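You operate a simulated robot arm through the tools that you are given. There is no shell and no other tool.

The job below is to be done with a simulated two-armed robot. You get a single attempt, and the scene is never put back.

Task
Pick up the brown-lidded tub with one hand, pass it to the other hand and put it on the top of the plan chest. Put the green stone weight on the top of the teal board. Take the small teal pad and put it on the top of the side bench. Put the white smoothing pad on the low board of the mesh stretcher. Put the black sanding block on the top of the big table away on the top of the grey bench. Fetch the purple lint pad and set it on the yellow marks. Take the orange pad on the top of the big table and put it away on the top of the dark cabinet. Take the orange stirrer on the top of the big table and put it away on the top of the coating bench. Take the blue marker and leave it on the small blue-framed screen. Take the white dusting brush and leave it on the black board. Take the square tube and leave it on the cream sheet. The order is free. Set down upright: small teal pad.

It is judged by the outcome, as a careful person would: the job done as asked, and still so three seconds after it is handed in. It fails if anything else is knocked over, pushed out of place, dropped, spilled or broken. Flat cloth is picked up by pressing the open fingertips on it (5 to 10 N) and closing them slowly along it; thin cloth reads only 2 to 8 mm in the jaws.

Robot
Two 7-joint arms with two-finger grippers on one trunk, on a base that moves. Base frame: it is fixed to the floor where the robot stands at the start and does not move with it; the origin is under the middle of the robot, x ahead of it, y to its left, z up. Readings come in cm, degrees, newtons and seconds.
The left shoulder is at the start at [2.3, 21.6, 108.1], the right one opposite. With the tool pointing down near the work surface each hand reaches from about 16 to 76 cm from the robot's upright axis, wherever it stands, measured 20 degrees to its own side. Places, roughly: black board (12x8x1 cm) [-150, -50, 90]; black sanding block (8x5x4 cm) [80, -320, 90]; blue marker (13x3x3 cm) [460, -340, 90]; brown-lidded tub [0, -250, 100]; cream sheet (18x13x1 cm) [-140, -30, 90]; green stone weight (6x6x4 cm) [0, -230, 90]; low board of the mesh stretcher [360, -30, 40]; orange pad (10x8x6 cm) [30, -210, 90]; orange stirrer (20x3x3 cm) [60, -130, 90]; purple lint pad (10x6x6 cm) [100, -320, 90]; small blue-framed screen (20x15x2 cm) [480, -350, 90]; small teal pad (5x4x6 cm) [10, -220, 90]; square tube (4x4x10 cm) [-130, -40, 90]; top of the coating bench [-220, -220, 90]; top of the dark cabinet [-140, -30, 90]; top of the grey bench [510, -70, 90]; top of the plan chest [-40, -430, 90]; top of the side bench [-260, -330, 90]; top of the teal board [40, -160, 90]; white dusting brush (8x4x5 cm) [-120, -30, 90]; white smoothing pad (10x6x6 cm) [10, -290, 90]; yellow marks (31x22 cm) [38, -158, 86]. Payload 2.2 kg a hand.
The TCP of each hand is the grasp point between the finger pads, 1.9 cm short of the fingertips. In the tool frame z runs along the fingers and y along their closing line. The gripper opens to 11.6 cm; its body begins 7 cm behind the TCP.
Orientation is told as [roll, pitch, yaw] about the base's x, y, z axes, in that order, counted from this pose: with the fingers straight down and closing along the base's y, the tool's x points along the base's -x, its y along +y and its z along -z.

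Tools
- The arms move only by the tool drive_tool. It takes "left_moves", "right_moves" or both (then of equal length, played together; a hand with none holds still); each is a list of rows, each an object of numbers (a shift or turn left out is 0, a gripper value left out holds the last): "tx", "ty", "tz": the shift along the tool's x, y, z in cm; "wx", "wy", "wz": the turn, a rotation vector about the tool's x, y, z in degrees; "claw": the finger opening in cm, from 0 to 11.6. In form: [{"tx": .., "ty": .., "tz": .., "wx": .., "wy": .., "wz": .., "claw": ..}, ...]. A call has 1 to 20 rows; each row is the pose to reach, as a shift and turn from the pose commanded when the call began, along the tool's axes at that moment. A row lasts 0.2 s, in which the tool goes at most 5 cm and 8.6 degrees; a call with a longer step from one row to the next is refused whole, and so is a gripper value outside its range. Where a pose cannot be reached the arm comes as near as it can. A force on the tool above 40 N (or 10 N above the force at the start of the call, whichever is more), or a blocked arm, ends the call early, and 0.2 s more pass. The fingers move at their own pace (about 20.35 cm/s each) and stop on an object; they squeeze with about 41 N. The grip force told is the motor's: it shows also when the fingers shut on nothing. Time passes only in rows, and 0.2 s behind the last, so rows that repeat a pose let the fingers close. It gives the time, the measured TCP pose, the force on the tool (base axes), the opening and the grip force at its end, in the units of the frame above (readings bear some noise), with the torque about the TCP (base axes, N m) and any sound that the robot's microphone picked up.
- Cameras (640 x 400 px; columns grow to the right, rows downward): "scene" is now at [13.42, -1.2, 127.4]; the picture's right is [-0.12, -0.99, 0.00], its down [-0.35, 0.04, -0.94] and it looks along [0.93, -0.11, -0.35] (base axes); focal length 254 px, centre (320, 200). "left" rides on the left gripper at [6.9, 1.5, -9.6] in its tool frame; the picture's right is [-0.21, 0.98, 0.00], its down [-0.76, -0.17, -0.63] and it looks along [-0.62, -0.14, 0.77] (tool axes); focal length 251 px, centre (320, 200). "right" rides on the right gripper at [6.9, -1.5, -9.6] in its tool frame; the picture's right is [0.21, 0.98, 0.00], its down [-0.76, 0.17, -0.63] and it looks along [-0.62, 0.14, 0.77] (tool axes); focal length 251 px, centre (320, 200). There is no depth. A picture from a camera that has moved, and an enlarged one, comes with that camera's place and axes in the base frame and with its lens.
- snapshot(camera): a new picture of that camera. The clock stands still meanwhile.
- move_column(by): moves the trunk up (or, below 0, down) by that many cm; the arms and the scene camera ride with it, the base frame stays. It gives what a move gives, with no picture.
- steer(legs): drives the robot by 1 to 6 legs, each [ahead, left, turn to the left] in cm, cm and degrees, along the robot's own axes; the way and the turn of a leg run together, so that a leg with both is an arc; at most 150 cm and 180 degrees a leg. The arms and the cameras ride along, it lands a little off, and it stops where it bumps. It gives what a move gives.
- turn_head(pan, tilt): turns the head with the scene camera to pan (to the left, within 80 degrees either way) and tilt (down, from -29 to 69), counted from straight ahead of the robot. It gives what a move gives.
- inspect(camera, box): a new picture of the part [left, top, right, bottom] of that camera's present view, enlarged. The clock stands still meanwhile.
- job_done(): hands the job in; it is judged then, once.

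Places have to be worked out from the pictures, the camera data and where the tool is seen. Open the grippers and draw the arms clear of the work before you hand the job in, unless the task says otherwise.

The tools are called by a JSON object that holds its "op" and its "data". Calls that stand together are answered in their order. drive_tool: Moves the arms, as the interface text tells. Its arguments: {"type":"object","properties":{"left_moves":{"type":"array"},"right_moves":{"type":"array"}},"required":[]} The other tools are called the same way: move_column (by) moves the trunk up or down; steer (legs) drives the base; turn_head (pan, tilt) turns the head that bears the scene camera; snapshot (camera) takes a picture; inspect (camera, box) takes an enlarged picture of a part of a camera's view; job_done () hands the job in.

At the start:

```text
clock: 0.0
left_eef_pos: [44.25, 16.86, 109.68]
left_orientation: [0.1, 0.1, 0.0]
left_wrist_force: [-0.2, -1.2, -0.2]
left_wrist_torque: [0.0, -0.01, -0.01]
left_finger_gap: 11.59
left_finger_force: 0.0
right_eef_pos: [37.43, -14.14, 114.2]
right_orientation: [-0.1, 0.1, 0.0]
right_wrist_force: [1.3, -0.1, 0.1]
right_wrist_torque: [-0.01, -0.01, 0.03]
right_finger_gap: 11.56
right_finger_force: 0.0
trunk travel left (down, up): [-22.5, 26.5]
robot x, y, heading: [0.15, 0.06, 0.1]
head pan, tilt (commanded): [-7.0, 20.3]
```

scene: 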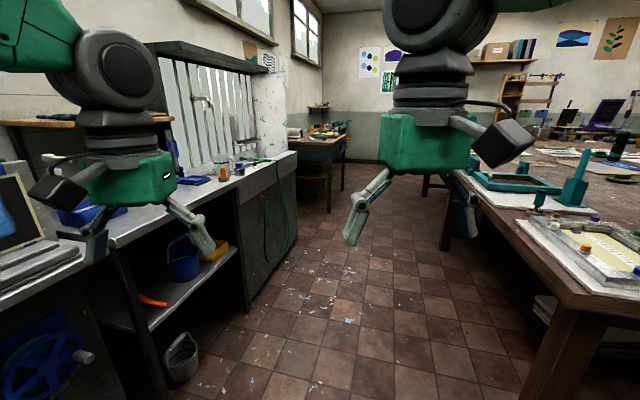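
right: 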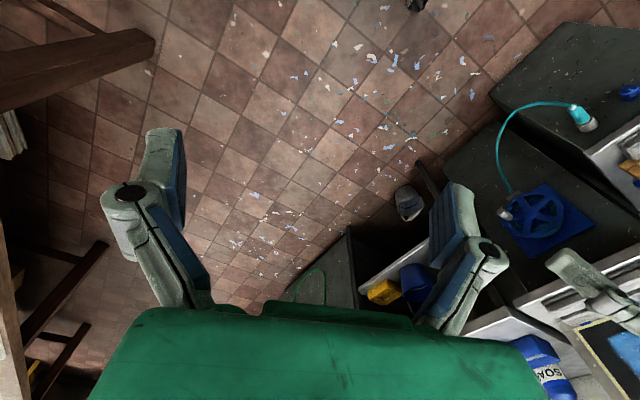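
left: 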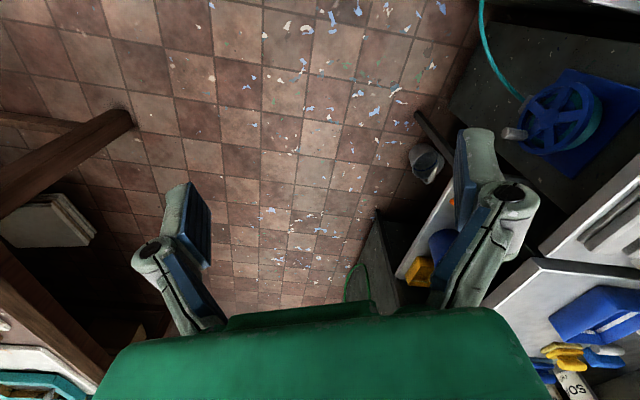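

The first pictures show the robot standing in an aisle with a counter on the left and the big table on the right. I look around with the head before moving anything.

{"op": "turn_head", "data": {"pan": -60, "tilt": 15}}

{"op": "snapshot", "data": {"camera": "scene"}}

{"op": "turn_head", "data": {"pan": -80, "tilt": 25}}

{"op": "snapshot", "data": {"camera": "scene"}}

{"op": "turn_head", "data": {"pan": 70, "tilt": 25}}

{"op": "snapshot", "data": {"camera": "scene"}}

```text
clock: 1.2
left_eef_pos: [44.14, 16.8, 109.77]
left_orientation: [0.0, -0.1, 0.0]
left_wrist_force: [0.4, -0.1, 0.5]
left_wrist_torque: [0.02, 0.05, -0.01]
left_finger_gap: 11.57
left_finger_force: 0.2
right_eef_pos: [37.18, -14.15, 114.25]
right_orientation: [-0.1, -0.1, 0.0]
right_wrist_force: [-0.3, -1.2, -0.7]
right_wrist_torque: [0.02, -0.02, 0.0]
right_finger_gap: 11.59
right_finger_force: 0.0
trunk travel left (down, up): [-22.5, 26.5]
robot x, y, heading: [-0.26, 0.06, -0.0]
head pan, tilt (commanded): [-60.0, 15.0]
```

```text
taken
camera scene: at [8.85, -8.15, 128.27], right [-0.87, -0.5, 0.0], down [-0.13, 0.22, -0.97], along [0.48, -0.84, -0.26], focal length 254 px, centre (320, 200)
```

scene: 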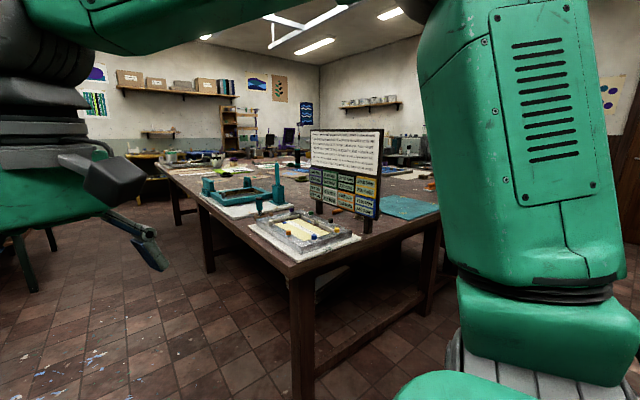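

```text
clock: 2.0
left_eef_pos: [44.12, 16.89, 109.81]
left_orientation: [0.0, -0.1, -0.1]
left_wrist_force: [-0.1, 1.0, 0.4]
left_wrist_torque: [0.01, 0.0, -0.02]
left_finger_gap: 11.6
left_finger_force: 0.1
right_eef_pos: [37.34, -14.3, 114.23]
right_orientation: [0.0, -0.1, 0.0]
right_wrist_force: [-0.9, 0.6, -0.2]
right_wrist_torque: [0.0, 0.0, 0.01]
right_finger_gap: 11.6
right_finger_force: 0.0
trunk travel left (down, up): [-22.5, 26.5]
robot x, y, heading: [0.09, -0.26, -0.2]
head pan, tilt (commanded): [-80.0, 25.0]
```

```text
taken
camera scene: at [5.79, -9.14, 126.66], right [-0.98, -0.17, 0.0], down [-0.08, 0.42, -0.91], along [0.16, -0.89, -0.42], focal length 254 px, centre (320, 200)
```

scene: 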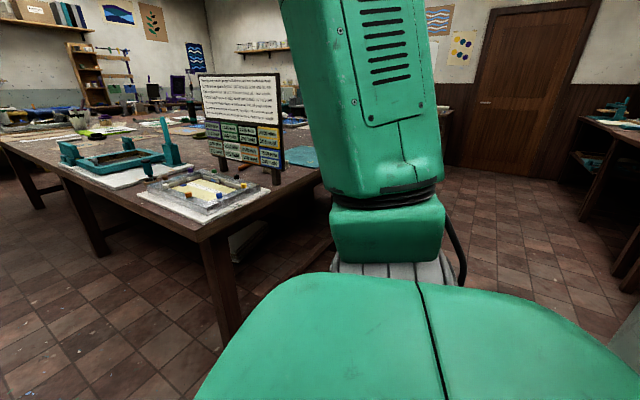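

```text
clock: 4.4
left_eef_pos: [44.08, 16.96, 109.76]
left_orientation: [0.0, -0.1, 0.0]
left_wrist_force: [0.3, 0.0, 0.3]
left_wrist_torque: [0.02, 0.0, -0.01]
left_finger_gap: 11.59
left_finger_force: 0.2
right_eef_pos: [37.25, -14.24, 114.32]
right_orientation: [0.0, 0.0, 0.0]
right_wrist_force: [-0.6, -0.7, 0.7]
right_wrist_torque: [-0.01, 0.02, -0.01]
right_finger_gap: 11.59
right_finger_force: 0.2
trunk travel left (down, up): [-22.5, 26.5]
robot x, y, heading: [0.05, -0.15, -0.2]
head pan, tilt (commanded): [70.0, 25.0]
```

```text
taken
camera scene: at [7.34, 8.6, 126.65], right [0.94, -0.34, 0.0], down [-0.15, -0.4, -0.91], along [0.31, 0.85, -0.42], focal length 254 px, centre (320, 200)
```

scene: 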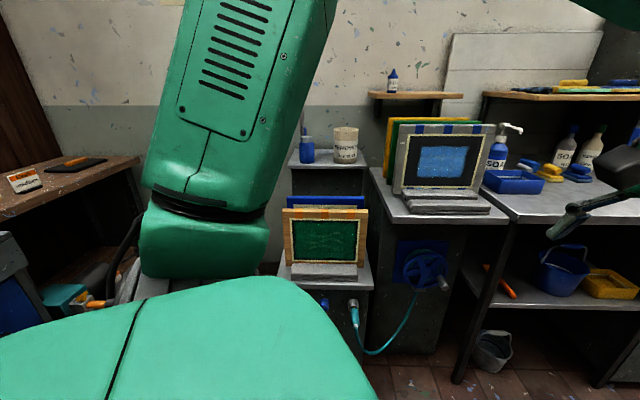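

The big table's near corner is about (50, -62); nothing seems to be within about 55 cm of the axis. I turn right in place towards the dark cabinet behind me, in steps, with pictures.

{"op": "turn_head", "data": {"pan": 0, "tilt": 25}}

{"op": "steer", "data": {"legs": [[0, 0, -90]]}}

{"op": "snapshot", "data": {"camera": "scene"}}

{"op": "steer", "data": {"legs": [[0, 0, -90]]}}

{"op": "snapshot", "data": {"camera": "scene"}}

```text
clock: 5.8
left_eef_pos: [44.03, 16.8, 109.8]
left_orientation: [0.0, -0.1, 0.0]
left_wrist_force: [0.6, 0.3, -0.4]
left_wrist_torque: [0.03, 0.0, 0.03]
left_finger_gap: 11.6
left_finger_force: 0.1
right_eef_pos: [37.23, -14.21, 114.37]
right_orientation: [-0.1, -0.1, -0.1]
right_wrist_force: [0.0, -0.4, 0.1]
right_wrist_torque: [0.0, 0.02, 0.03]
right_finger_gap: 11.63
right_finger_force: 0.0
trunk travel left (down, up): [-22.5, 26.5]
robot x, y, heading: [0.11, 0.07, -0.0]
head pan, tilt (commanded): [0.0, 25.0]
```

```text
clock: 10.0
left_eef_pos: [17.48, -43.82, 109.84]
left_orientation: [0.0, -0.1, -89.1]
left_wrist_force: [1.2, 0.6, 0.2]
left_wrist_torque: [-0.01, 0.02, 0.01]
left_finger_gap: 11.58
left_finger_force: 0.0
right_eef_pos: [-13.66, -37.49, 114.38]
right_orientation: [0.1, -0.1, -89.1]
right_wrist_force: [0.8, -0.5, 0.2]
right_wrist_torque: [0.0, -0.02, -0.01]
right_finger_gap: 11.6
right_finger_force: 0.1
trunk travel left (down, up): [-22.5, 26.5]
robot x, y, heading: [0.23, -0.07, -89.3]
head pan, tilt (commanded): [0.0, 25.0]
```

```text
taken
camera scene: at [0.18, -13.48, 126.64], right [-1.0, -0.01, 0.0], down [-0.01, 0.43, -0.91], along [0.01, -0.91, -0.43], focal length 254 px, centre (320, 200)
```

scene: 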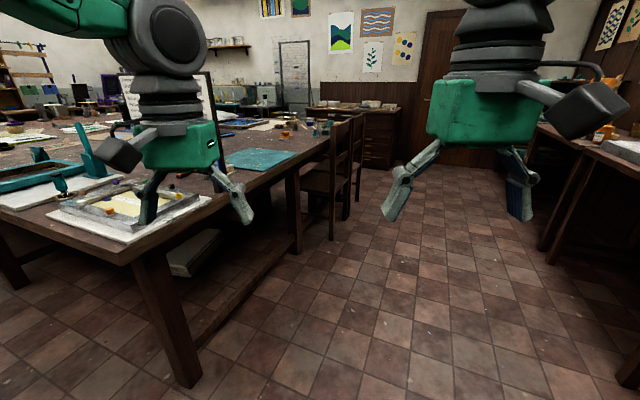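

```text
clock: 14.2
left_eef_pos: [-43.78, -17.16, 109.82]
left_orientation: [-0.1, -0.3, -179.6]
left_wrist_force: [0.3, 0.1, -0.5]
left_wrist_torque: [-0.02, -0.03, 0.0]
left_finger_gap: 11.59
left_finger_force: 0.0
right_eef_pos: [-37.22, 14.02, 114.41]
right_orientation: [0.0, -0.2, -179.6]
right_wrist_force: [0.5, 0.4, 0.7]
right_wrist_torque: [0.01, 0.0, 0.02]
right_finger_gap: 11.58
right_finger_force: 0.1
trunk travel left (down, up): [-22.5, 26.5]
robot x, y, heading: [-0.0, 0.02, -179.6]
head pan, tilt (commanded): [0.0, 25.0]
```

```text
taken
camera scene: at [-13.43, -0.16, 126.64], right [-0.01, 1.0, 0.0], down [0.43, 0.0, -0.91], along [-0.91, -0.01, -0.43], focal length 254 px, centre (320, 200)
```

scene: 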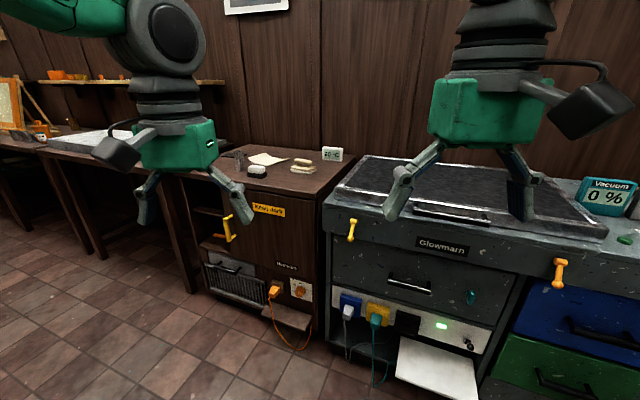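

The dark cabinet is ahead and left, with small items on its top. I enlarge that part.

{"op": "inspect", "data": {"camera": "scene", "box": [200, 130, 360, 230]}}

```text
4.00 times, centred on (280, 180) of scene
camera zoom: at [-13.43, -0.16, 126.64], right [-0.01, 1.0, 0.0], down [0.43, 0.0, -0.91], along [-0.91, -0.01, -0.43], focal length 1014 px, centre (480, 280)
```

zoom: 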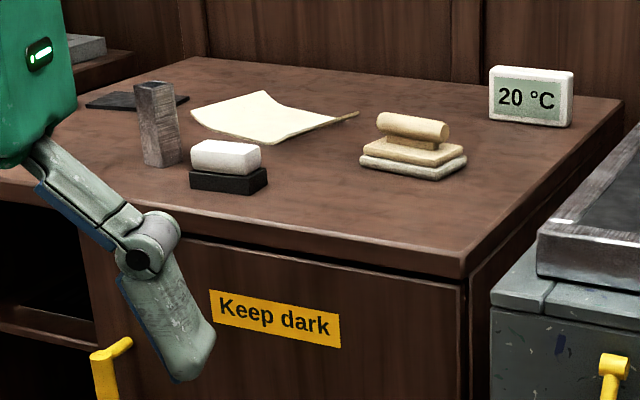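

Room furniture is rotated about 18° against the base frame; the cabinet front edge runs near (-102,-2) to (-122,-56). I look down first to see how far the robot's own base extends.

{"op": "turn_head", "data": {"pan": 0, "tilt": 69}}

{"op": "snapshot", "data": {"camera": "scene"}}

{"op": "turn_head", "data": {"pan": 70, "tilt": 20}}

{"op": "snapshot", "data": {"camera": "scene"}}

```text
clock: 15.3
left_eef_pos: [-43.62, -17.14, 110.01]
left_orientation: [0.0, -0.2, -179.5]
left_wrist_force: [-0.5, -0.5, -0.6]
left_wrist_torque: [0.0, 0.0, 0.01]
left_finger_gap: 11.61
left_finger_force: 0.0
right_eef_pos: [-36.88, 14.04, 114.5]
right_orientation: [0.0, -0.3, -179.5]
right_wrist_force: [0.2, 0.3, -0.7]
right_wrist_torque: [0.02, -0.02, -0.03]
right_finger_gap: 11.62
right_finger_force: 0.0
trunk travel left (down, up): [-22.5, 26.5]
robot x, y, heading: [0.01, 0.26, -179.9]
head pan, tilt (commanded): [0.0, 68.8]
```

```text
taken
camera scene: at [-9.8, -0.14, 120.71], right [-0.01, 1.0, 0.0], down [0.93, 0.01, -0.36], along [-0.36, 0.0, -0.93], focal length 254 px, centre (320, 200)
```

scene: 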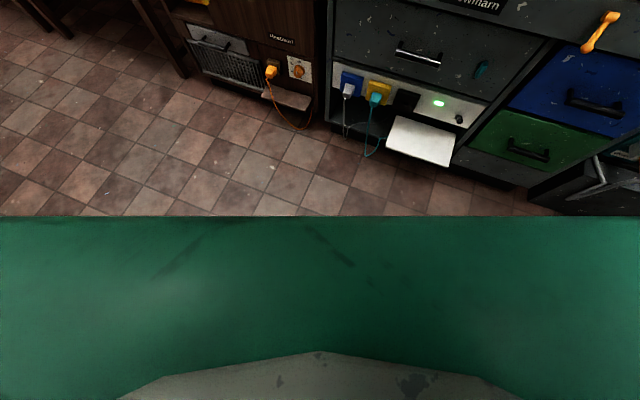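

```text
clock: 16.8
left_eef_pos: [-43.57, -17.11, 109.9]
left_orientation: [0.0, -0.3, -179.6]
left_wrist_force: [-0.1, 0.9, 0.2]
left_wrist_torque: [-0.01, 0.01, 0.02]
left_finger_gap: 11.62
left_finger_force: 0.1
right_eef_pos: [-36.9, 14.02, 114.4]
right_orientation: [-0.1, -0.2, -179.6]
right_wrist_force: [0.0, 0.2, -0.1]
right_wrist_torque: [-0.02, -0.02, 0.04]
right_finger_gap: 11.61
right_finger_force: 0.1
trunk travel left (down, up): [-22.5, 26.5]
robot x, y, heading: [-0.25, 0.12, -179.7]
head pan, tilt (commanded): [70.0, 20.0]
```

```text
taken
camera scene: at [-7.34, -8.88, 127.46], right [-0.94, 0.34, 0.0], down [0.12, 0.32, -0.94], along [-0.31, -0.88, -0.34], focal length 254 px, centre (320, 200)
```

scene: 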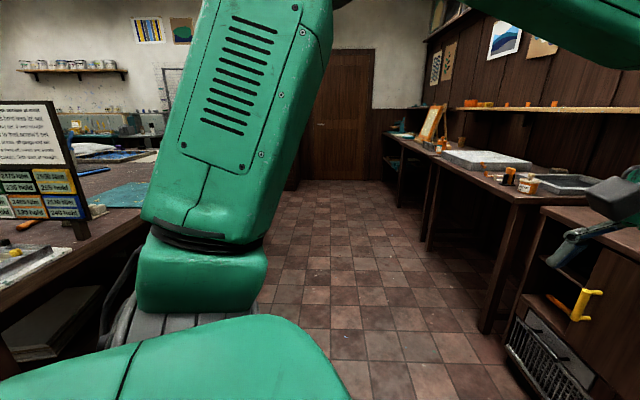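

I drive to stand square in front of the cabinet, about (-78,-49) heading 162°.

{"op": "steer", "data": {"legs": [[0, 0, -18], [0, 70, 0], [55, 0, 0]]}}

{"op": "turn_head", "data": {"pan": 0, "tilt": 40}}

{"op": "snapshot", "data": {"camera": "scene"}}

{"op": "snapshot", "data": {"camera": "right"}}

{"op": "snapshot", "data": {"camera": "left"}}

```text
clock: 24.3
left_eef_pos: [-119.5, -48.97, 109.99]
left_orientation: [0.2, -0.2, 160.9]
left_wrist_force: [-1.1, 0.0, 0.9]
left_wrist_torque: [-0.02, 0.01, 0.02]
left_finger_gap: 11.6
left_finger_force: 0.0
right_eef_pos: [-102.92, -21.84, 114.45]
right_orientation: [0.1, -0.3, 160.9]
right_wrist_force: [-0.6, -0.7, 0.1]
right_wrist_torque: [-0.03, 0.0, -0.02]
right_finger_gap: 11.6
right_finger_force: 0.0
trunk travel left (down, up): [-22.5, 26.5]
robot x, y, heading: [-73.01, -47.41, 160.7]
head pan, tilt (commanded): [70.0, 20.0]
```

```text
clock: 25.7
left_eef_pos: [-119.36, -49.38, 110.05]
left_orientation: [0.1, -0.4, 160.8]
left_wrist_force: [-0.2, 0.4, 0.4]
left_wrist_torque: [-0.02, 0.0, -0.01]
left_finger_gap: 11.57
left_finger_force: 0.0
right_eef_pos: [-102.72, -22.14, 114.48]
right_orientation: [0.1, -0.4, 160.9]
right_wrist_force: [0.2, 0.8, 0.8]
right_wrist_torque: [-0.04, 0.02, -0.02]
right_finger_gap: 11.58
right_finger_force: 0.1
trunk travel left (down, up): [-22.5, 26.5]
robot x, y, heading: [-72.68, -47.54, 160.9]
head pan, tilt (commanded): [0.0, 40.0]
```

```text
taken
camera scene: at [-84.78, -43.45, 124.31], right [0.33, 0.95, 0.0], down [0.61, -0.21, -0.76], along [-0.72, 0.25, -0.64], focal length 254 px, centre (320, 200)
```

scene: 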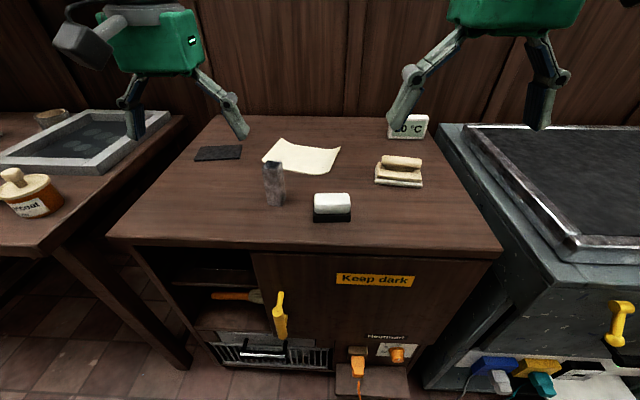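

```text
taken
camera right: at [-95.79, -22.98, 124.19], right [-0.12, -0.99, 0.0], down [-0.77, 0.09, 0.64], along [-0.63, 0.08, -0.77], focal length 251 px, centre (320, 200)
```

right: 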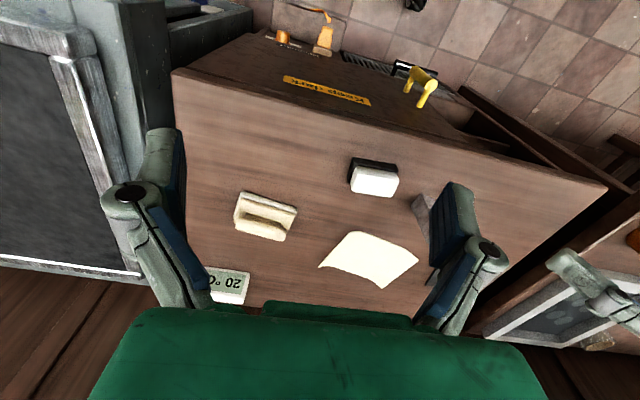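

```text
taken
camera left: at [-113.3, -52.91, 119.62], right [-0.52, -0.85, 0.0], down [-0.66, 0.4, 0.64], along [-0.54, 0.33, -0.77], focal length 251 px, centre (320, 200)
```

left: 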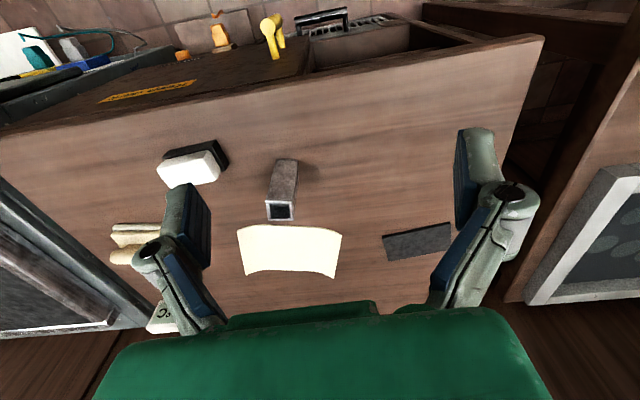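

Triangulating from the views: cabinet top z≈89, black board ≈(-151,-50, top 90), tube ≈(-127,-39.5), brush ≈(-118.5,-28.5), cream sheet ≈(-142,-29). I edge 6 cm closer and move the right hand aside so the left hand can do both jobs.

{"op": "steer", "data": {"legs": [[6, 0, 0]]}}

{"op": "drive_tool", "data": {"right_moves": [{"ty": -4, "tx": 1}, {"ty": -8, "tx": 3}, {"ty": -12, "tx": 5}, {"ty": -16, "tx": 7}, {"ty": -18, "tx": 8}]}}

```text
clock: 26.6
left_eef_pos: [-125.0, -47.34, 110.03]
left_orientation: [0.0, -0.3, 161.1]
left_wrist_force: [-0.4, -0.4, 0.1]
left_wrist_torque: [-0.06, -0.04, -0.02]
left_finger_gap: 11.61
left_finger_force: 0.1
right_eef_pos: [-108.3, -20.19, 114.45]
right_orientation: [0.1, -0.3, 161.0]
right_wrist_force: [-0.4, -0.7, 0.0]
right_wrist_torque: [0.0, -0.04, 0.01]
right_finger_gap: 11.61
right_finger_force: 0.2
trunk travel left (down, up): [-22.5, 26.5]
robot x, y, heading: [-78.1, -45.25, 161.1]
head pan, tilt (commanded): [0.0, 40.0]
```

```text
clock: 27.9
left_eef_pos: [-124.87, -47.59, 110.0]
left_orientation: [-0.1, -0.4, 161.0]
left_wrist_force: [-0.3, 0.0, 0.4]
left_wrist_torque: [-0.01, 0.01, 0.01]
left_finger_gap: 11.62
left_finger_force: 0.1
right_eef_pos: [-95.1, -6.0, 114.78]
right_orientation: [-0.1, -0.5, 161.1]
right_wrist_force: [0.8, 0.2, -0.2]
right_wrist_torque: [0.0, 0.06, -0.01]
right_finger_gap: 11.6
right_finger_force: 0.1
trunk travel left (down, up): [-22.5, 26.5]
robot x, y, heading: [-78.27, -45.76, 160.9]
head pan, tilt (commanded): [0.0, 40.0]
```

I bring the left hand over the brush at a safe height to check alignment.

{"op": "drive_tool", "data": {"left_moves": [{"ty": -5}, {"ty": -10}, {"ty": -15}, {"ty": -20}, {"ty": -20, "tz": 4}, {"ty": -20, "tz": 6}]}}

{"op": "snapshot", "data": {"camera": "left"}}

{"op": "snapshot", "data": {"camera": "scene"}}

```text
clock: 29.2
left_eef_pos: [-118.52, -28.69, 103.89]
left_orientation: [-0.1, -0.4, 161.0]
left_wrist_force: [0.3, -0.1, -0.3]
left_wrist_torque: [-0.03, 0.01, 0.0]
left_finger_gap: 11.58
left_finger_force: 0.0
right_eef_pos: [-95.06, -6.0, 114.64]
right_orientation: [0.0, -0.4, 161.0]
right_wrist_force: [0.7, -0.8, -0.8]
right_wrist_torque: [0.02, -0.02, 0.02]
right_finger_gap: 11.59
right_finger_force: 0.1
trunk travel left (down, up): [-22.5, 26.5]
robot x, y, heading: [-78.43, -45.56, 161.1]
head pan, tilt (commanded): [0.0, 40.0]
```

```text
taken
camera left: at [-112.43, -32.25, 113.44], right [-0.52, -0.85, 0.0], down [-0.66, 0.4, 0.64], along [-0.54, 0.33, -0.77], focal length 251 px, centre (320, 200)
```

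left: 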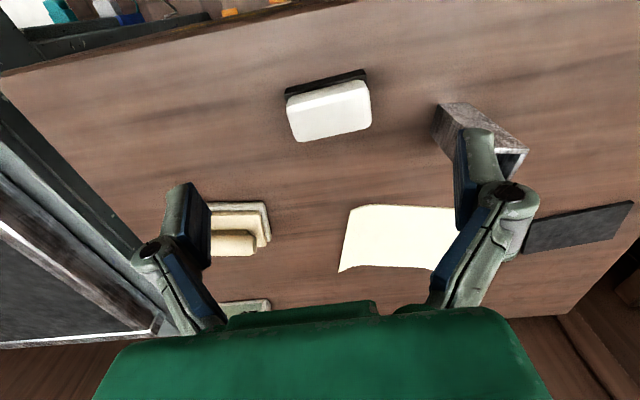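

```text
taken
camera scene: at [-90.14, -41.25, 124.3], right [0.33, 0.95, 0.0], down [0.61, -0.21, -0.76], along [-0.72, 0.25, -0.65], focal length 254 px, centre (320, 200)
```

scene: 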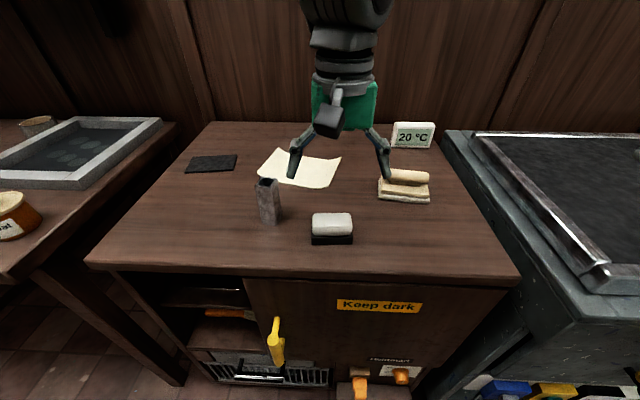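

The brush top centre is about (-118.7,-29.3), its long side along the closing line. I descend with a 0.6 cm correction and close.

{"op": "drive_tool", "data": {"left_moves": [{"ty": 0.6, "tz": 3}, {"ty": 0.6, "tz": 6}, {"ty": 0.6, "tz": 9}, {"ty": 0.6, "tz": 10.5}, {"ty": 0.6, "tz": 11.4}, {"ty": 0.6, "tz": 11.4}]}}

{"op": "snapshot", "data": {"camera": "left"}}

{"op": "snapshot", "data": {"camera": "scene"}}

```text
clock: 30.9
left_eef_pos: [-119.75, -29.35, 95.73]
left_orientation: [-3.5, -2.1, 162.8]
left_wrist_force: [0.0, 0.5, -0.5]
left_wrist_torque: [0.01, 0.01, 0.04]
left_finger_gap: 11.62
left_finger_force: 0.1
right_eef_pos: [-94.98, -6.59, 115.0]
right_orientation: [-0.2, -0.5, 161.0]
right_wrist_force: [0.3, 0.1, -0.7]
right_wrist_torque: [-0.01, 0.01, 0.0]
right_finger_gap: 11.59
right_finger_force: 0.0
trunk travel left (down, up): [-22.5, 26.5]
robot x, y, heading: [-78.31, -45.58, 160.9]
head pan, tilt (commanded): [0.0, 40.0]
stopped in row 6 (left hand): the arm was blocked; the commanded pose is now the measured one
```

```text
taken
camera left: at [-113.47, -33.44, 104.98], right [-0.5, -0.87, -0.05], down [-0.66, 0.34, 0.67], along [-0.56, 0.37, -0.74], focal length 251 px, centre (320, 200)
```

left: 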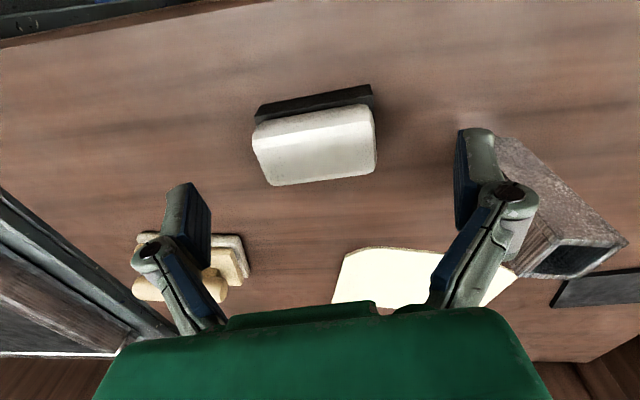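

```text
taken
camera scene: at [-90.09, -41.27, 124.31], right [0.33, 0.95, 0.0], down [0.61, -0.21, -0.76], along [-0.72, 0.25, -0.64], focal length 254 px, centre (320, 200)
```

scene: 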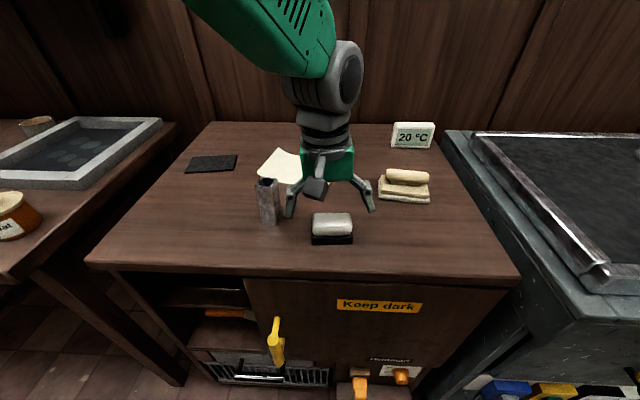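

The arm reached a joint limit at z≈95.7 (no force), not a contact. I lift and straighten the hand, then raise the trunk so the arm can work lower.

{"op": "drive_tool", "data": {"left_moves": [{"tz": -3}, {"tz": -6, "wx": -1.8, "wy": 1, "wz": 0.9}, {"tz": -8, "wx": -3.5, "wy": 2.1, "wz": 1.8}, {"tz": -8, "wx": -3.5, "wy": 2.1, "wz": 1.8}]}}

{"op": "move_column", "data": {"by": 14}}

```text
clock: 31.9
left_eef_pos: [-119.48, -30.0, 103.73]
left_orientation: [0.2, 0.0, 160.8]
left_wrist_force: [-0.5, 0.8, 1.0]
left_wrist_torque: [0.0, -0.01, 0.01]
left_finger_gap: 11.59
left_finger_force: 0.0
right_eef_pos: [-95.03, -6.39, 114.9]
right_orientation: [-0.2, -0.6, 161.0]
right_wrist_force: [-0.2, -0.2, 0.0]
right_wrist_torque: [-0.02, -0.01, -0.04]
right_finger_gap: 11.59
right_finger_force: 0.1
trunk travel left (down, up): [-22.5, 26.5]
robot x, y, heading: [-78.39, -45.63, 161.3]
head pan, tilt (commanded): [0.0, 40.0]
```

```text
clock: 33.5
left_eef_pos: [-119.55, -30.0, 117.56]
left_orientation: [0.1, 0.0, 160.8]
left_wrist_force: [0.8, -1.1, 0.1]
left_wrist_torque: [-0.03, 0.03, 0.0]
left_finger_gap: 11.61
left_finger_force: 0.0
right_eef_pos: [-94.96, -6.34, 128.82]
right_orientation: [-0.2, -0.4, 160.9]
right_wrist_force: [0.7, -0.1, 0.5]
right_wrist_torque: [0.04, -0.03, 0.0]
right_finger_gap: 11.57
right_finger_force: 0.1
trunk travel left (down, up): [-36.5, 12.5]
robot x, y, heading: [-77.92, -45.49, 161.0]
head pan, tilt (commanded): [0.0, 40.0]
```

Now I descend again over the brush, stopping above it to check.

{"op": "drive_tool", "data": {"left_moves": [{"tx": 0.5, "ty": -0.9, "tz": 4}, {"tx": 0.5, "ty": -0.9, "tz": 8}, {"tx": 0.5, "ty": -0.9, "tz": 12}, {"tx": 0.5, "ty": -0.9, "tz": 16}, {"tx": 0.5, "ty": -0.9, "tz": 19}, {"tx": 0.5, "ty": -0.9, "tz": 19}]}}

{"op": "snapshot", "data": {"camera": "left"}}

```text
clock: 35.1
left_eef_pos: [-120.82, -29.67, 101.0]
left_orientation: [-3.8, -0.3, 164.3]
left_wrist_force: [0.3, -0.3, 0.7]
left_wrist_torque: [-0.01, -0.01, -0.01]
left_finger_gap: 11.59
left_finger_force: 0.1
right_eef_pos: [-94.81, -6.59, 128.86]
right_orientation: [-0.3, -0.6, 160.9]
right_wrist_force: [0.1, -1.5, 0.1]
right_wrist_torque: [0.01, 0.0, 0.03]
right_finger_gap: 11.61
right_finger_force: 0.1
trunk travel left (down, up): [-36.5, 12.5]
robot x, y, heading: [-78.17, -45.68, 161.1]
head pan, tilt (commanded): [0.0, 40.0]
stopped in row 6 (left hand): the arm was blocked; the commanded pose is now the measured one
```

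```text
taken
camera left: at [-114.72, -33.63, 110.46], right [-0.47, -0.88, -0.06], down [-0.69, 0.32, 0.65], along [-0.55, 0.35, -0.76], focal length 251 px, centre (320, 200)
```

left: 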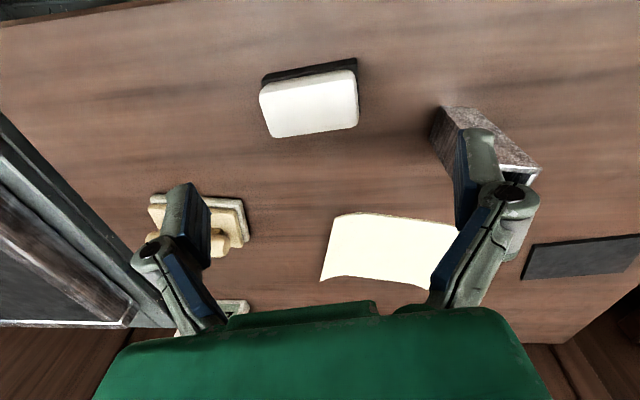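

The crossing pose is a poor one for the left arm. I lift and straighten the hand, lower the trunk again and shift the robot right and back so the brush lies well on the left side.

{"op": "drive_tool", "data": {"left_moves": [{"tz": -4}, {"tz": -8, "wx": -1.8, "wy": 0.1, "wz": 1.6}, {"tz": -12, "wx": -3.8, "wy": 0.3, "wz": 3.3}, {"tz": -16, "wx": -3.8, "wy": 0.3, "wz": 3.3}, {"tz": -19, "wx": -3.8, "wy": 0.3, "wz": 3.3}]}}

{"op": "move_column", "data": {"by": -14}}

{"op": "steer", "data": {"legs": [[-5, -15, 0]]}}

{"op": "drive_tool", "data": {"left_moves": [{"ty": 0.5}, {"ty": 0.5}]}}

{"op": "snapshot", "data": {"camera": "left"}}

```text
clock: 36.3
left_eef_pos: [-120.91, -30.79, 119.73]
left_orientation: [0.0, -0.3, 160.8]
left_wrist_force: [0.3, -1.1, -0.2]
left_wrist_torque: [0.0, 0.0, -0.03]
left_finger_gap: 11.6
left_finger_force: 0.1
right_eef_pos: [-94.81, -6.66, 128.96]
right_orientation: [-0.3, -0.7, 160.9]
right_wrist_force: [0.7, -0.1, -0.3]
right_wrist_torque: [0.0, 0.0, -0.03]
right_finger_gap: 11.58
right_finger_force: 0.1
trunk travel left (down, up): [-36.5, 12.5]
robot x, y, heading: [-78.26, -46.05, 161.1]
head pan, tilt (commanded): [0.0, 40.0]
```

```text
clock: 38.0
left_eef_pos: [-120.88, -30.78, 105.79]
left_orientation: [0.1, -0.3, 160.8]
left_wrist_force: [0.2, 0.0, 0.7]
left_wrist_torque: [0.02, 0.0, -0.04]
left_finger_gap: 11.6
left_finger_force: 0.1
right_eef_pos: [-94.81, -6.73, 115.05]
right_orientation: [-0.3, -0.5, 161.0]
right_wrist_force: [0.2, -0.7, 0.9]
right_wrist_torque: [0.02, 0.02, 0.02]
right_finger_gap: 11.61
right_finger_force: 0.1
trunk travel left (down, up): [-22.5, 26.5]
robot x, y, heading: [-78.24, -45.63, 160.9]
head pan, tilt (commanded): [0.0, 40.0]
```

```text
clock: 39.4
left_eef_pos: [-111.43, -19.2, 105.86]
left_orientation: [-0.6, -0.2, 160.7]
left_wrist_force: [-0.4, -0.3, 0.9]
left_wrist_torque: [0.04, -0.06, -0.03]
left_finger_gap: 11.62
left_finger_force: 0.0
right_eef_pos: [-85.45, 4.92, 115.46]
right_orientation: [-1.0, -0.6, 161.0]
right_wrist_force: [0.6, -0.8, 0.1]
right_wrist_torque: [0.04, 0.0, 0.01]
right_finger_gap: 11.59
right_finger_force: 0.0
trunk travel left (down, up): [-22.5, 26.5]
robot x, y, heading: [-68.57, -32.85, 161.4]
head pan, tilt (commanded): [0.0, 40.0]
```

```text
clock: 40.2
left_eef_pos: [-111.83, -20.99, 106.08]
left_orientation: [-0.9, -0.4, 161.0]
left_wrist_force: [0.3, -1.7, -0.7]
left_wrist_torque: [0.03, -0.04, 0.01]
left_finger_gap: 11.58
left_finger_force: 0.0
right_eef_pos: [-85.4, 3.54, 115.58]
right_orientation: [-1.6, -0.9, 161.2]
right_wrist_force: [0.4, -0.5, -0.4]
right_wrist_torque: [0.04, 0.0, 0.0]
right_finger_gap: 11.61
right_finger_force: 0.1
trunk travel left (down, up): [-22.5, 26.5]
robot x, y, heading: [-68.47, -33.74, 160.9]
head pan, tilt (commanded): [0.0, 40.0]
stopped in row 2 (left hand): the arm was blocked; the commanded pose is now the measured one
```

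```text
taken
camera left: at [-105.72, -24.81, 115.58], right [-0.52, -0.85, -0.01], down [-0.66, 0.39, 0.64], along [-0.54, 0.34, -0.77], focal length 251 px, centre (320, 200)
```

left: 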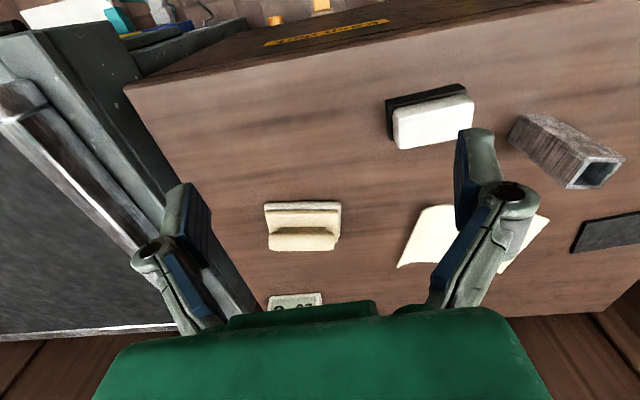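

The right arm reads a small tilt, so its elbow may be near something. I look to the right before moving more.

{"op": "turn_head", "data": {"pan": -60, "tilt": 30}}

{"op": "snapshot", "data": {"camera": "scene"}}

{"op": "snapshot", "data": {"camera": "right"}}

```text
clock: 41.5
left_eef_pos: [-111.2, -19.03, 105.94]
left_orientation: [0.1, -0.5, 161.0]
left_wrist_force: [0.0, 0.6, -0.4]
left_wrist_torque: [-0.01, 0.02, -0.01]
left_finger_gap: 11.58
left_finger_force: 0.2
right_eef_pos: [-84.65, 5.74, 115.04]
right_orientation: [-0.4, -0.9, 161.0]
right_wrist_force: [-0.4, 0.1, -0.4]
right_wrist_torque: [0.04, -0.02, -0.02]
right_finger_gap: 11.6
right_finger_force: 0.1
trunk travel left (down, up): [-22.5, 26.5]
robot x, y, heading: [-68.51, -33.77, 161.0]
head pan, tilt (commanded): [-60.0, 30.0]
```

```text
taken
camera scene: at [-73.72, -21.35, 125.7], right [0.98, 0.19, -0.01], down [0.09, -0.51, -0.86], along [-0.17, 0.84, -0.51], focal length 254 px, centre (320, 200)
```

scene: 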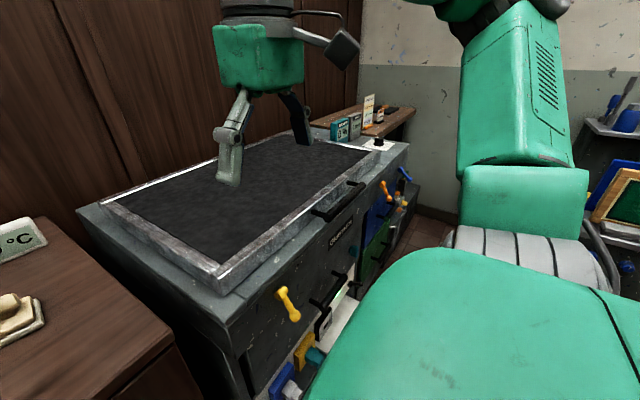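

```text
taken
camera right: at [-77.64, 4.8, 124.62], right [-0.11, -0.99, -0.01], down [-0.76, 0.08, 0.64], along [-0.64, 0.08, -0.77], focal length 251 px, centre (320, 200)
```

right: 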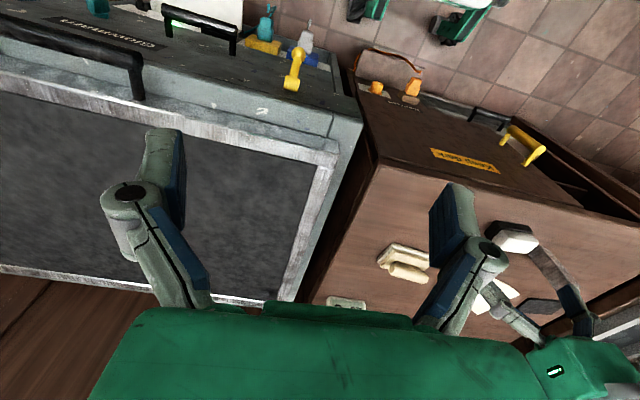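

All settled; it was only base sway after driving. I move the left hand over the brush and check.

{"op": "drive_tool", "data": {"left_moves": [{"tx": -1, "ty": 4}, {"tx": -2.5, "ty": 8}, {"tx": -3.7, "ty": 12.2}, {"tx": -3.7, "ty": 12.2, "tz": 2}, {"tx": -3.7, "ty": 12.2, "tz": 4}, {"tx": -3.7, "ty": 12.2, "tz": 4}]}}

{"op": "snapshot", "data": {"camera": "left"}}

```text
clock: 42.9
left_eef_pos: [-118.76, -29.68, 102.2]
left_orientation: [0.0, -0.4, 160.9]
left_wrist_force: [-0.5, 0.2, 0.0]
left_wrist_torque: [-0.08, 0.05, -0.01]
left_finger_gap: 11.61
left_finger_force: 0.0
right_eef_pos: [-84.76, 5.39, 115.0]
right_orientation: [-0.4, -0.9, 161.1]
right_wrist_force: [0.7, 0.7, -0.1]
right_wrist_torque: [-0.02, 0.0, 0.0]
right_finger_gap: 11.59
right_finger_force: 0.1
trunk travel left (down, up): [-22.5, 26.5]
robot x, y, heading: [-68.43, -32.84, 160.7]
head pan, tilt (commanded): [-60.0, 30.0]
```

```text
taken
camera left: at [-112.57, -33.16, 111.66], right [-0.52, -0.85, 0.0], down [-0.66, 0.4, 0.64], along [-0.54, 0.33, -0.77], focal length 251 px, centre (320, 200)
```

left: 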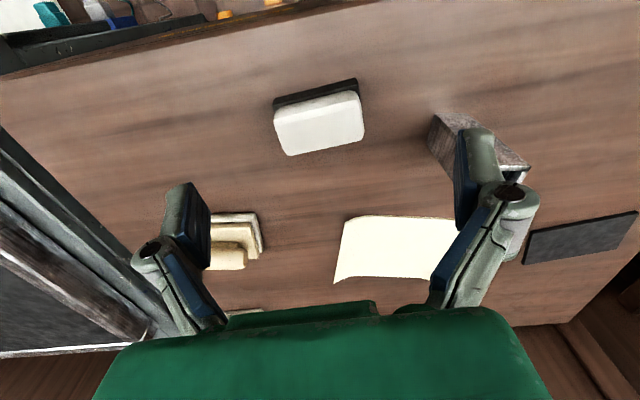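

The brush is centred under the hand. I descend to about 92.5.

{"op": "drive_tool", "data": {"left_moves": [{"tz": 3}, {"tz": 6}, {"tz": 8}, {"tz": 9}, {"tz": 9.6}, {"tz": 9.6}]}}

{"op": "snapshot", "data": {"camera": "left"}}

```text
clock: 44.3
left_eef_pos: [-119.34, -30.9, 92.05]
left_orientation: [-0.6, -0.2, 161.0]
left_wrist_force: [0.6, -0.2, -0.3]
left_wrist_torque: [0.08, -0.04, 0.02]
left_finger_gap: 11.6
left_finger_force: 0.0
right_eef_pos: [-85.27, 3.72, 115.44]
right_orientation: [-1.4, -0.7, 161.2]
right_wrist_force: [-0.6, -0.8, -0.3]
right_wrist_torque: [0.04, -0.02, -0.01]
right_finger_gap: 11.63
right_finger_force: 0.0
trunk travel left (down, up): [-22.5, 26.5]
robot x, y, heading: [-68.72, -33.91, 161.3]
head pan, tilt (commanded): [-60.0, 30.0]
```

```text
taken
camera left: at [-113.24, -34.6, 101.58], right [-0.52, -0.85, -0.01], down [-0.66, 0.39, 0.64], along [-0.54, 0.34, -0.77], focal length 251 px, centre (320, 200)
```

left: 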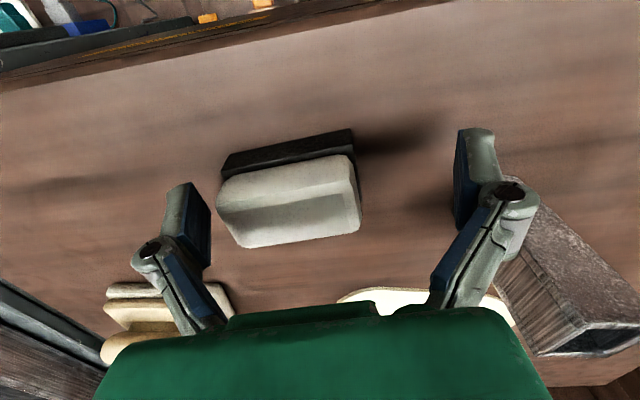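

The whole robot seems to rock by about 1°, as if its base touched something. I look at the floor on both sides before going on.

{"op": "turn_head", "data": {"pan": -80, "tilt": 69}}

{"op": "snapshot", "data": {"camera": "scene"}}

{"op": "turn_head", "data": {"pan": 0, "tilt": 69}}

{"op": "snapshot", "data": {"camera": "scene"}}

```text
clock: 45.4
left_eef_pos: [-119.06, -30.19, 92.25]
left_orientation: [-0.3, -0.6, 160.9]
left_wrist_force: [0.3, -0.5, -1.0]
left_wrist_torque: [0.0, -0.02, -0.02]
left_finger_gap: 11.58
left_finger_force: 0.2
right_eef_pos: [-85.21, 4.7, 115.25]
right_orientation: [-1.0, -0.9, 161.1]
right_wrist_force: [-0.4, -0.6, 0.4]
right_wrist_torque: [0.01, -0.02, 0.02]
right_finger_gap: 11.59
right_finger_force: 0.2
trunk travel left (down, up): [-22.5, 26.5]
robot x, y, heading: [-68.55, -33.71, 160.9]
head pan, tilt (commanded): [-80.0, 68.8]
```

```text
taken
camera scene: at [-71.85, -26.82, 120.73], right [0.99, -0.16, 0.0], down [-0.14, -0.92, -0.36], along [0.06, 0.36, -0.93], focal length 254 px, centre (320, 200)
```

scene: 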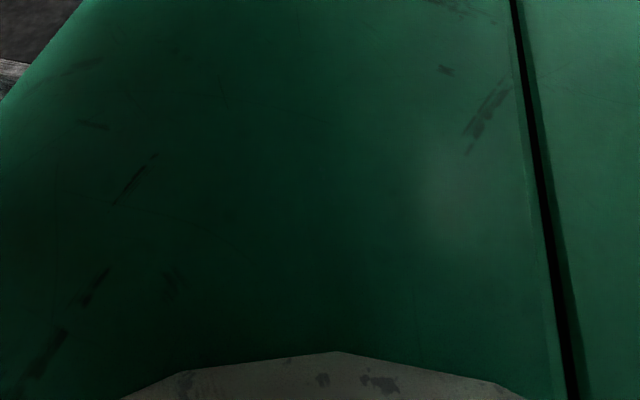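

```text
clock: 46.9
left_eef_pos: [-119.19, -30.44, 92.09]
left_orientation: [-0.4, -0.4, 161.0]
left_wrist_force: [0.3, 0.1, 0.1]
left_wrist_torque: [0.03, -0.03, -0.02]
left_finger_gap: 11.63
left_finger_force: 0.0
right_eef_pos: [-85.16, 4.52, 115.32]
right_orientation: [-1.0, -0.8, 161.1]
right_wrist_force: [-0.1, 0.0, -0.1]
right_wrist_torque: [-0.03, -0.02, -0.04]
right_finger_gap: 11.61
right_finger_force: 0.1
trunk travel left (down, up): [-22.5, 26.5]
robot x, y, heading: [-69.14, -33.69, 160.8]
head pan, tilt (commanded): [0.0, 68.8]
```

```text
taken
camera scene: at [-78.05, -30.58, 120.7], right [0.33, 0.95, 0.0], down [0.88, -0.3, -0.36], along [-0.34, 0.12, -0.93], focal length 254 px, centre (320, 200)
```

scene: 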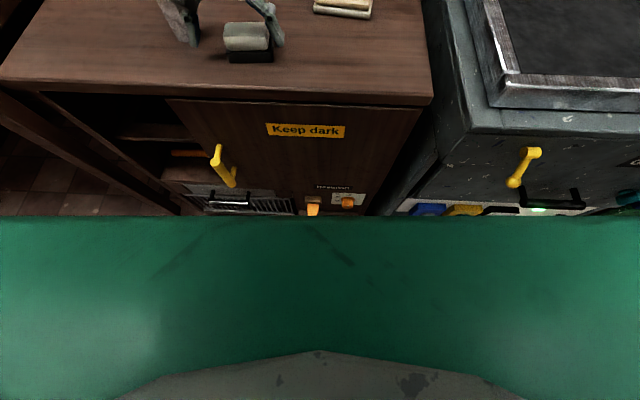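

It has nearly settled. I take a fresh wrist view to centre the fingers on the brush.

{"op": "snapshot", "data": {"camera": "left"}}

```text
taken
camera left: at [-113.06, -34.03, 101.66], right [-0.52, -0.85, -0.01], down [-0.66, 0.4, 0.64], along [-0.54, 0.34, -0.77], focal length 251 px, centre (320, 200)
```

left: 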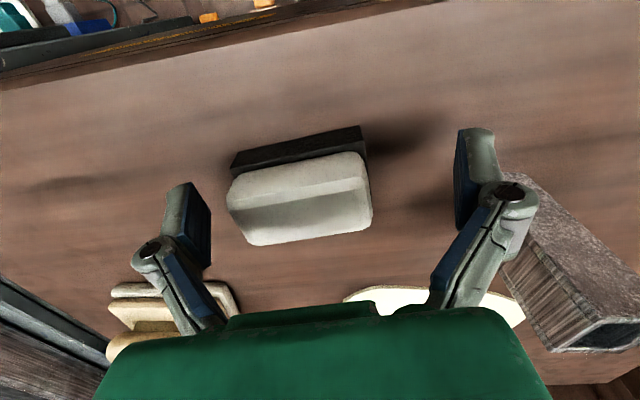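

The brush is about 1.4 cm to the tool's -y side of centre. I correct and close the fingers.

{"op": "drive_tool", "data": {"left_moves": [{"ty": -0.7}, {"ty": -1.4}, {"ty": -1.4}, {"ty": -1.4, "claw": 9}, {"ty": -1.4, "claw": 6}, {"ty": -1.4, "claw": 4}, {"ty": -1.4, "claw": 4}, {"ty": -1.4, "claw": 4}]}}

{"op": "snapshot", "data": {"camera": "left"}}

```text
clock: 48.7
left_eef_pos: [-118.68, -28.61, 92.32]
left_orientation: [-0.4, -0.5, 161.0]
left_wrist_force: [-0.5, -0.1, 0.1]
left_wrist_torque: [0.03, -0.04, 0.0]
left_finger_gap: 7.35
left_finger_force: 40.8
right_eef_pos: [-85.13, 4.75, 115.27]
right_orientation: [-0.8, -0.8, 161.1]
right_wrist_force: [0.4, -0.8, -0.2]
right_wrist_torque: [0.02, 0.02, 0.04]
right_finger_gap: 11.6
right_finger_force: 0.0
trunk travel left (down, up): [-22.5, 26.5]
robot x, y, heading: [-68.52, -33.41, 160.9]
head pan, tilt (commanded): [0.0, 68.8]
```

```text
taken
camera left: at [-112.5, -32.35, 101.9], right [-0.52, -0.85, 0.0], down [-0.66, 0.4, 0.64], along [-0.54, 0.34, -0.77], focal length 251 px, centre (320, 200)
```

left: 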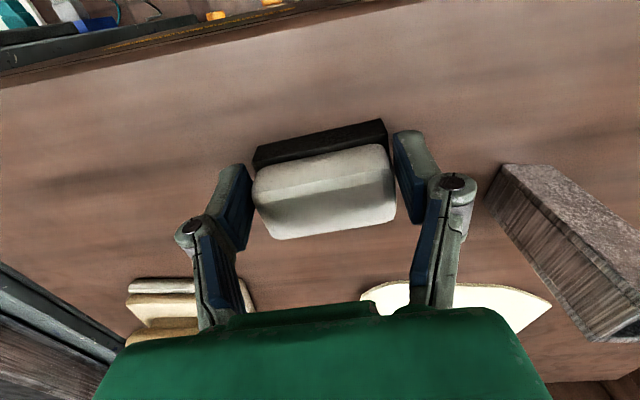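

The brush is held (7.35 cm, 41 N). I lift it well clear and drive left/forward so the black board is in easy reach.

{"op": "drive_tool", "data": {"left_moves": [{"tz": -2}, {"tz": -5}, {"tz": -9}, {"tz": -13}, {"tz": -17}, {"tz": -18}]}}

{"op": "steer", "data": {"legs": [[0, 19, 0], [5, 0, 0]]}}

{"op": "turn_head", "data": {"pan": 10, "tilt": 45}}

{"op": "snapshot", "data": {"camera": "scene"}}

{"op": "snapshot", "data": {"camera": "left"}}

```text
clock: 50.1
left_eef_pos: [-118.42, -28.76, 110.41]
left_orientation: [-0.1, -0.3, 160.9]
left_wrist_force: [0.1, 0.1, -1.2]
left_wrist_torque: [0.01, 0.0, 0.01]
left_finger_gap: 7.37
left_finger_force: 41.4
right_eef_pos: [-84.98, 4.89, 115.26]
right_orientation: [-0.8, -0.8, 161.0]
right_wrist_force: [0.5, 0.5, 0.5]
right_wrist_torque: [-0.01, -0.01, 0.01]
right_finger_gap: 11.61
right_finger_force: 0.0
trunk travel left (down, up): [-22.5, 26.5]
robot x, y, heading: [-68.61, -33.33, 161.1]
head pan, tilt (commanded): [0.0, 68.8]
```

```text
clock: 52.2
left_eef_pos: [-128.96, -44.21, 110.47]
left_orientation: [0.2, -0.4, 160.9]
left_wrist_force: [-0.3, 1.0, -1.4]
left_wrist_torque: [-0.03, -0.03, 0.01]
left_finger_gap: 7.35
left_finger_force: 41.5
right_eef_pos: [-95.6, -10.43, 114.95]
right_orientation: [-0.3, -0.7, 161.0]
right_wrist_force: [-0.3, 0.7, -1.5]
right_wrist_torque: [-0.08, -0.04, 0.02]
right_finger_gap: 11.6
right_finger_force: 0.1
trunk travel left (down, up): [-22.5, 26.5]
robot x, y, heading: [-79.21, -49.58, 161.0]
head pan, tilt (commanded): [0.0, 68.8]
```

```text
clock: 53.0
left_eef_pos: [-128.7, -44.14, 110.64]
left_orientation: [0.2, -0.6, 160.9]
left_wrist_force: [0.6, 0.0, -0.5]
left_wrist_torque: [-0.03, -0.01, -0.02]
left_finger_gap: 7.35
left_finger_force: 41.1
right_eef_pos: [-95.28, -10.32, 115.12]
right_orientation: [-0.3, -0.9, 161.1]
right_wrist_force: [-0.4, 0.3, -0.2]
right_wrist_torque: [-0.05, 0.02, -0.03]
right_finger_gap: 11.58
right_finger_force: 0.0
trunk travel left (down, up): [-22.5, 26.5]
robot x, y, heading: [-79.69, -49.6, 161.0]
head pan, tilt (commanded): [10.0, 45.0]
```

```text
taken
camera scene: at [-91.04, -46.16, 123.59], right [0.16, 0.99, -0.01], down [0.7, -0.11, -0.71], along [-0.7, 0.11, -0.71], focal length 254 px, centre (320, 200)
```

scene: 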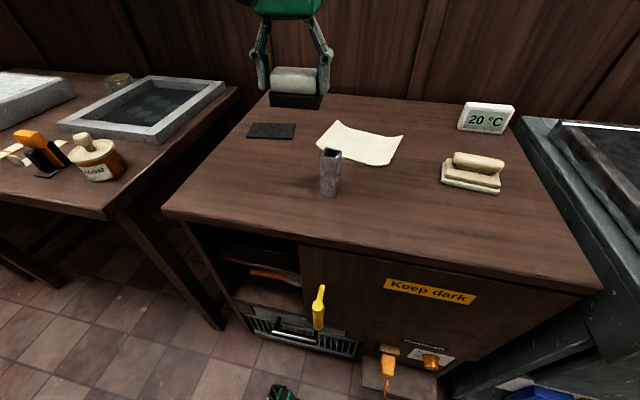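

```text
taken
camera left: at [-122.52, -47.64, 120.14], right [-0.52, -0.85, 0.01], down [-0.65, 0.41, 0.64], along [-0.55, 0.33, -0.77], focal length 251 px, centre (320, 200)
```

left: 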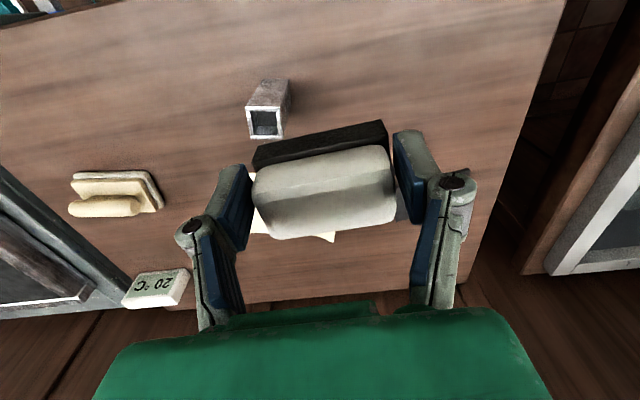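

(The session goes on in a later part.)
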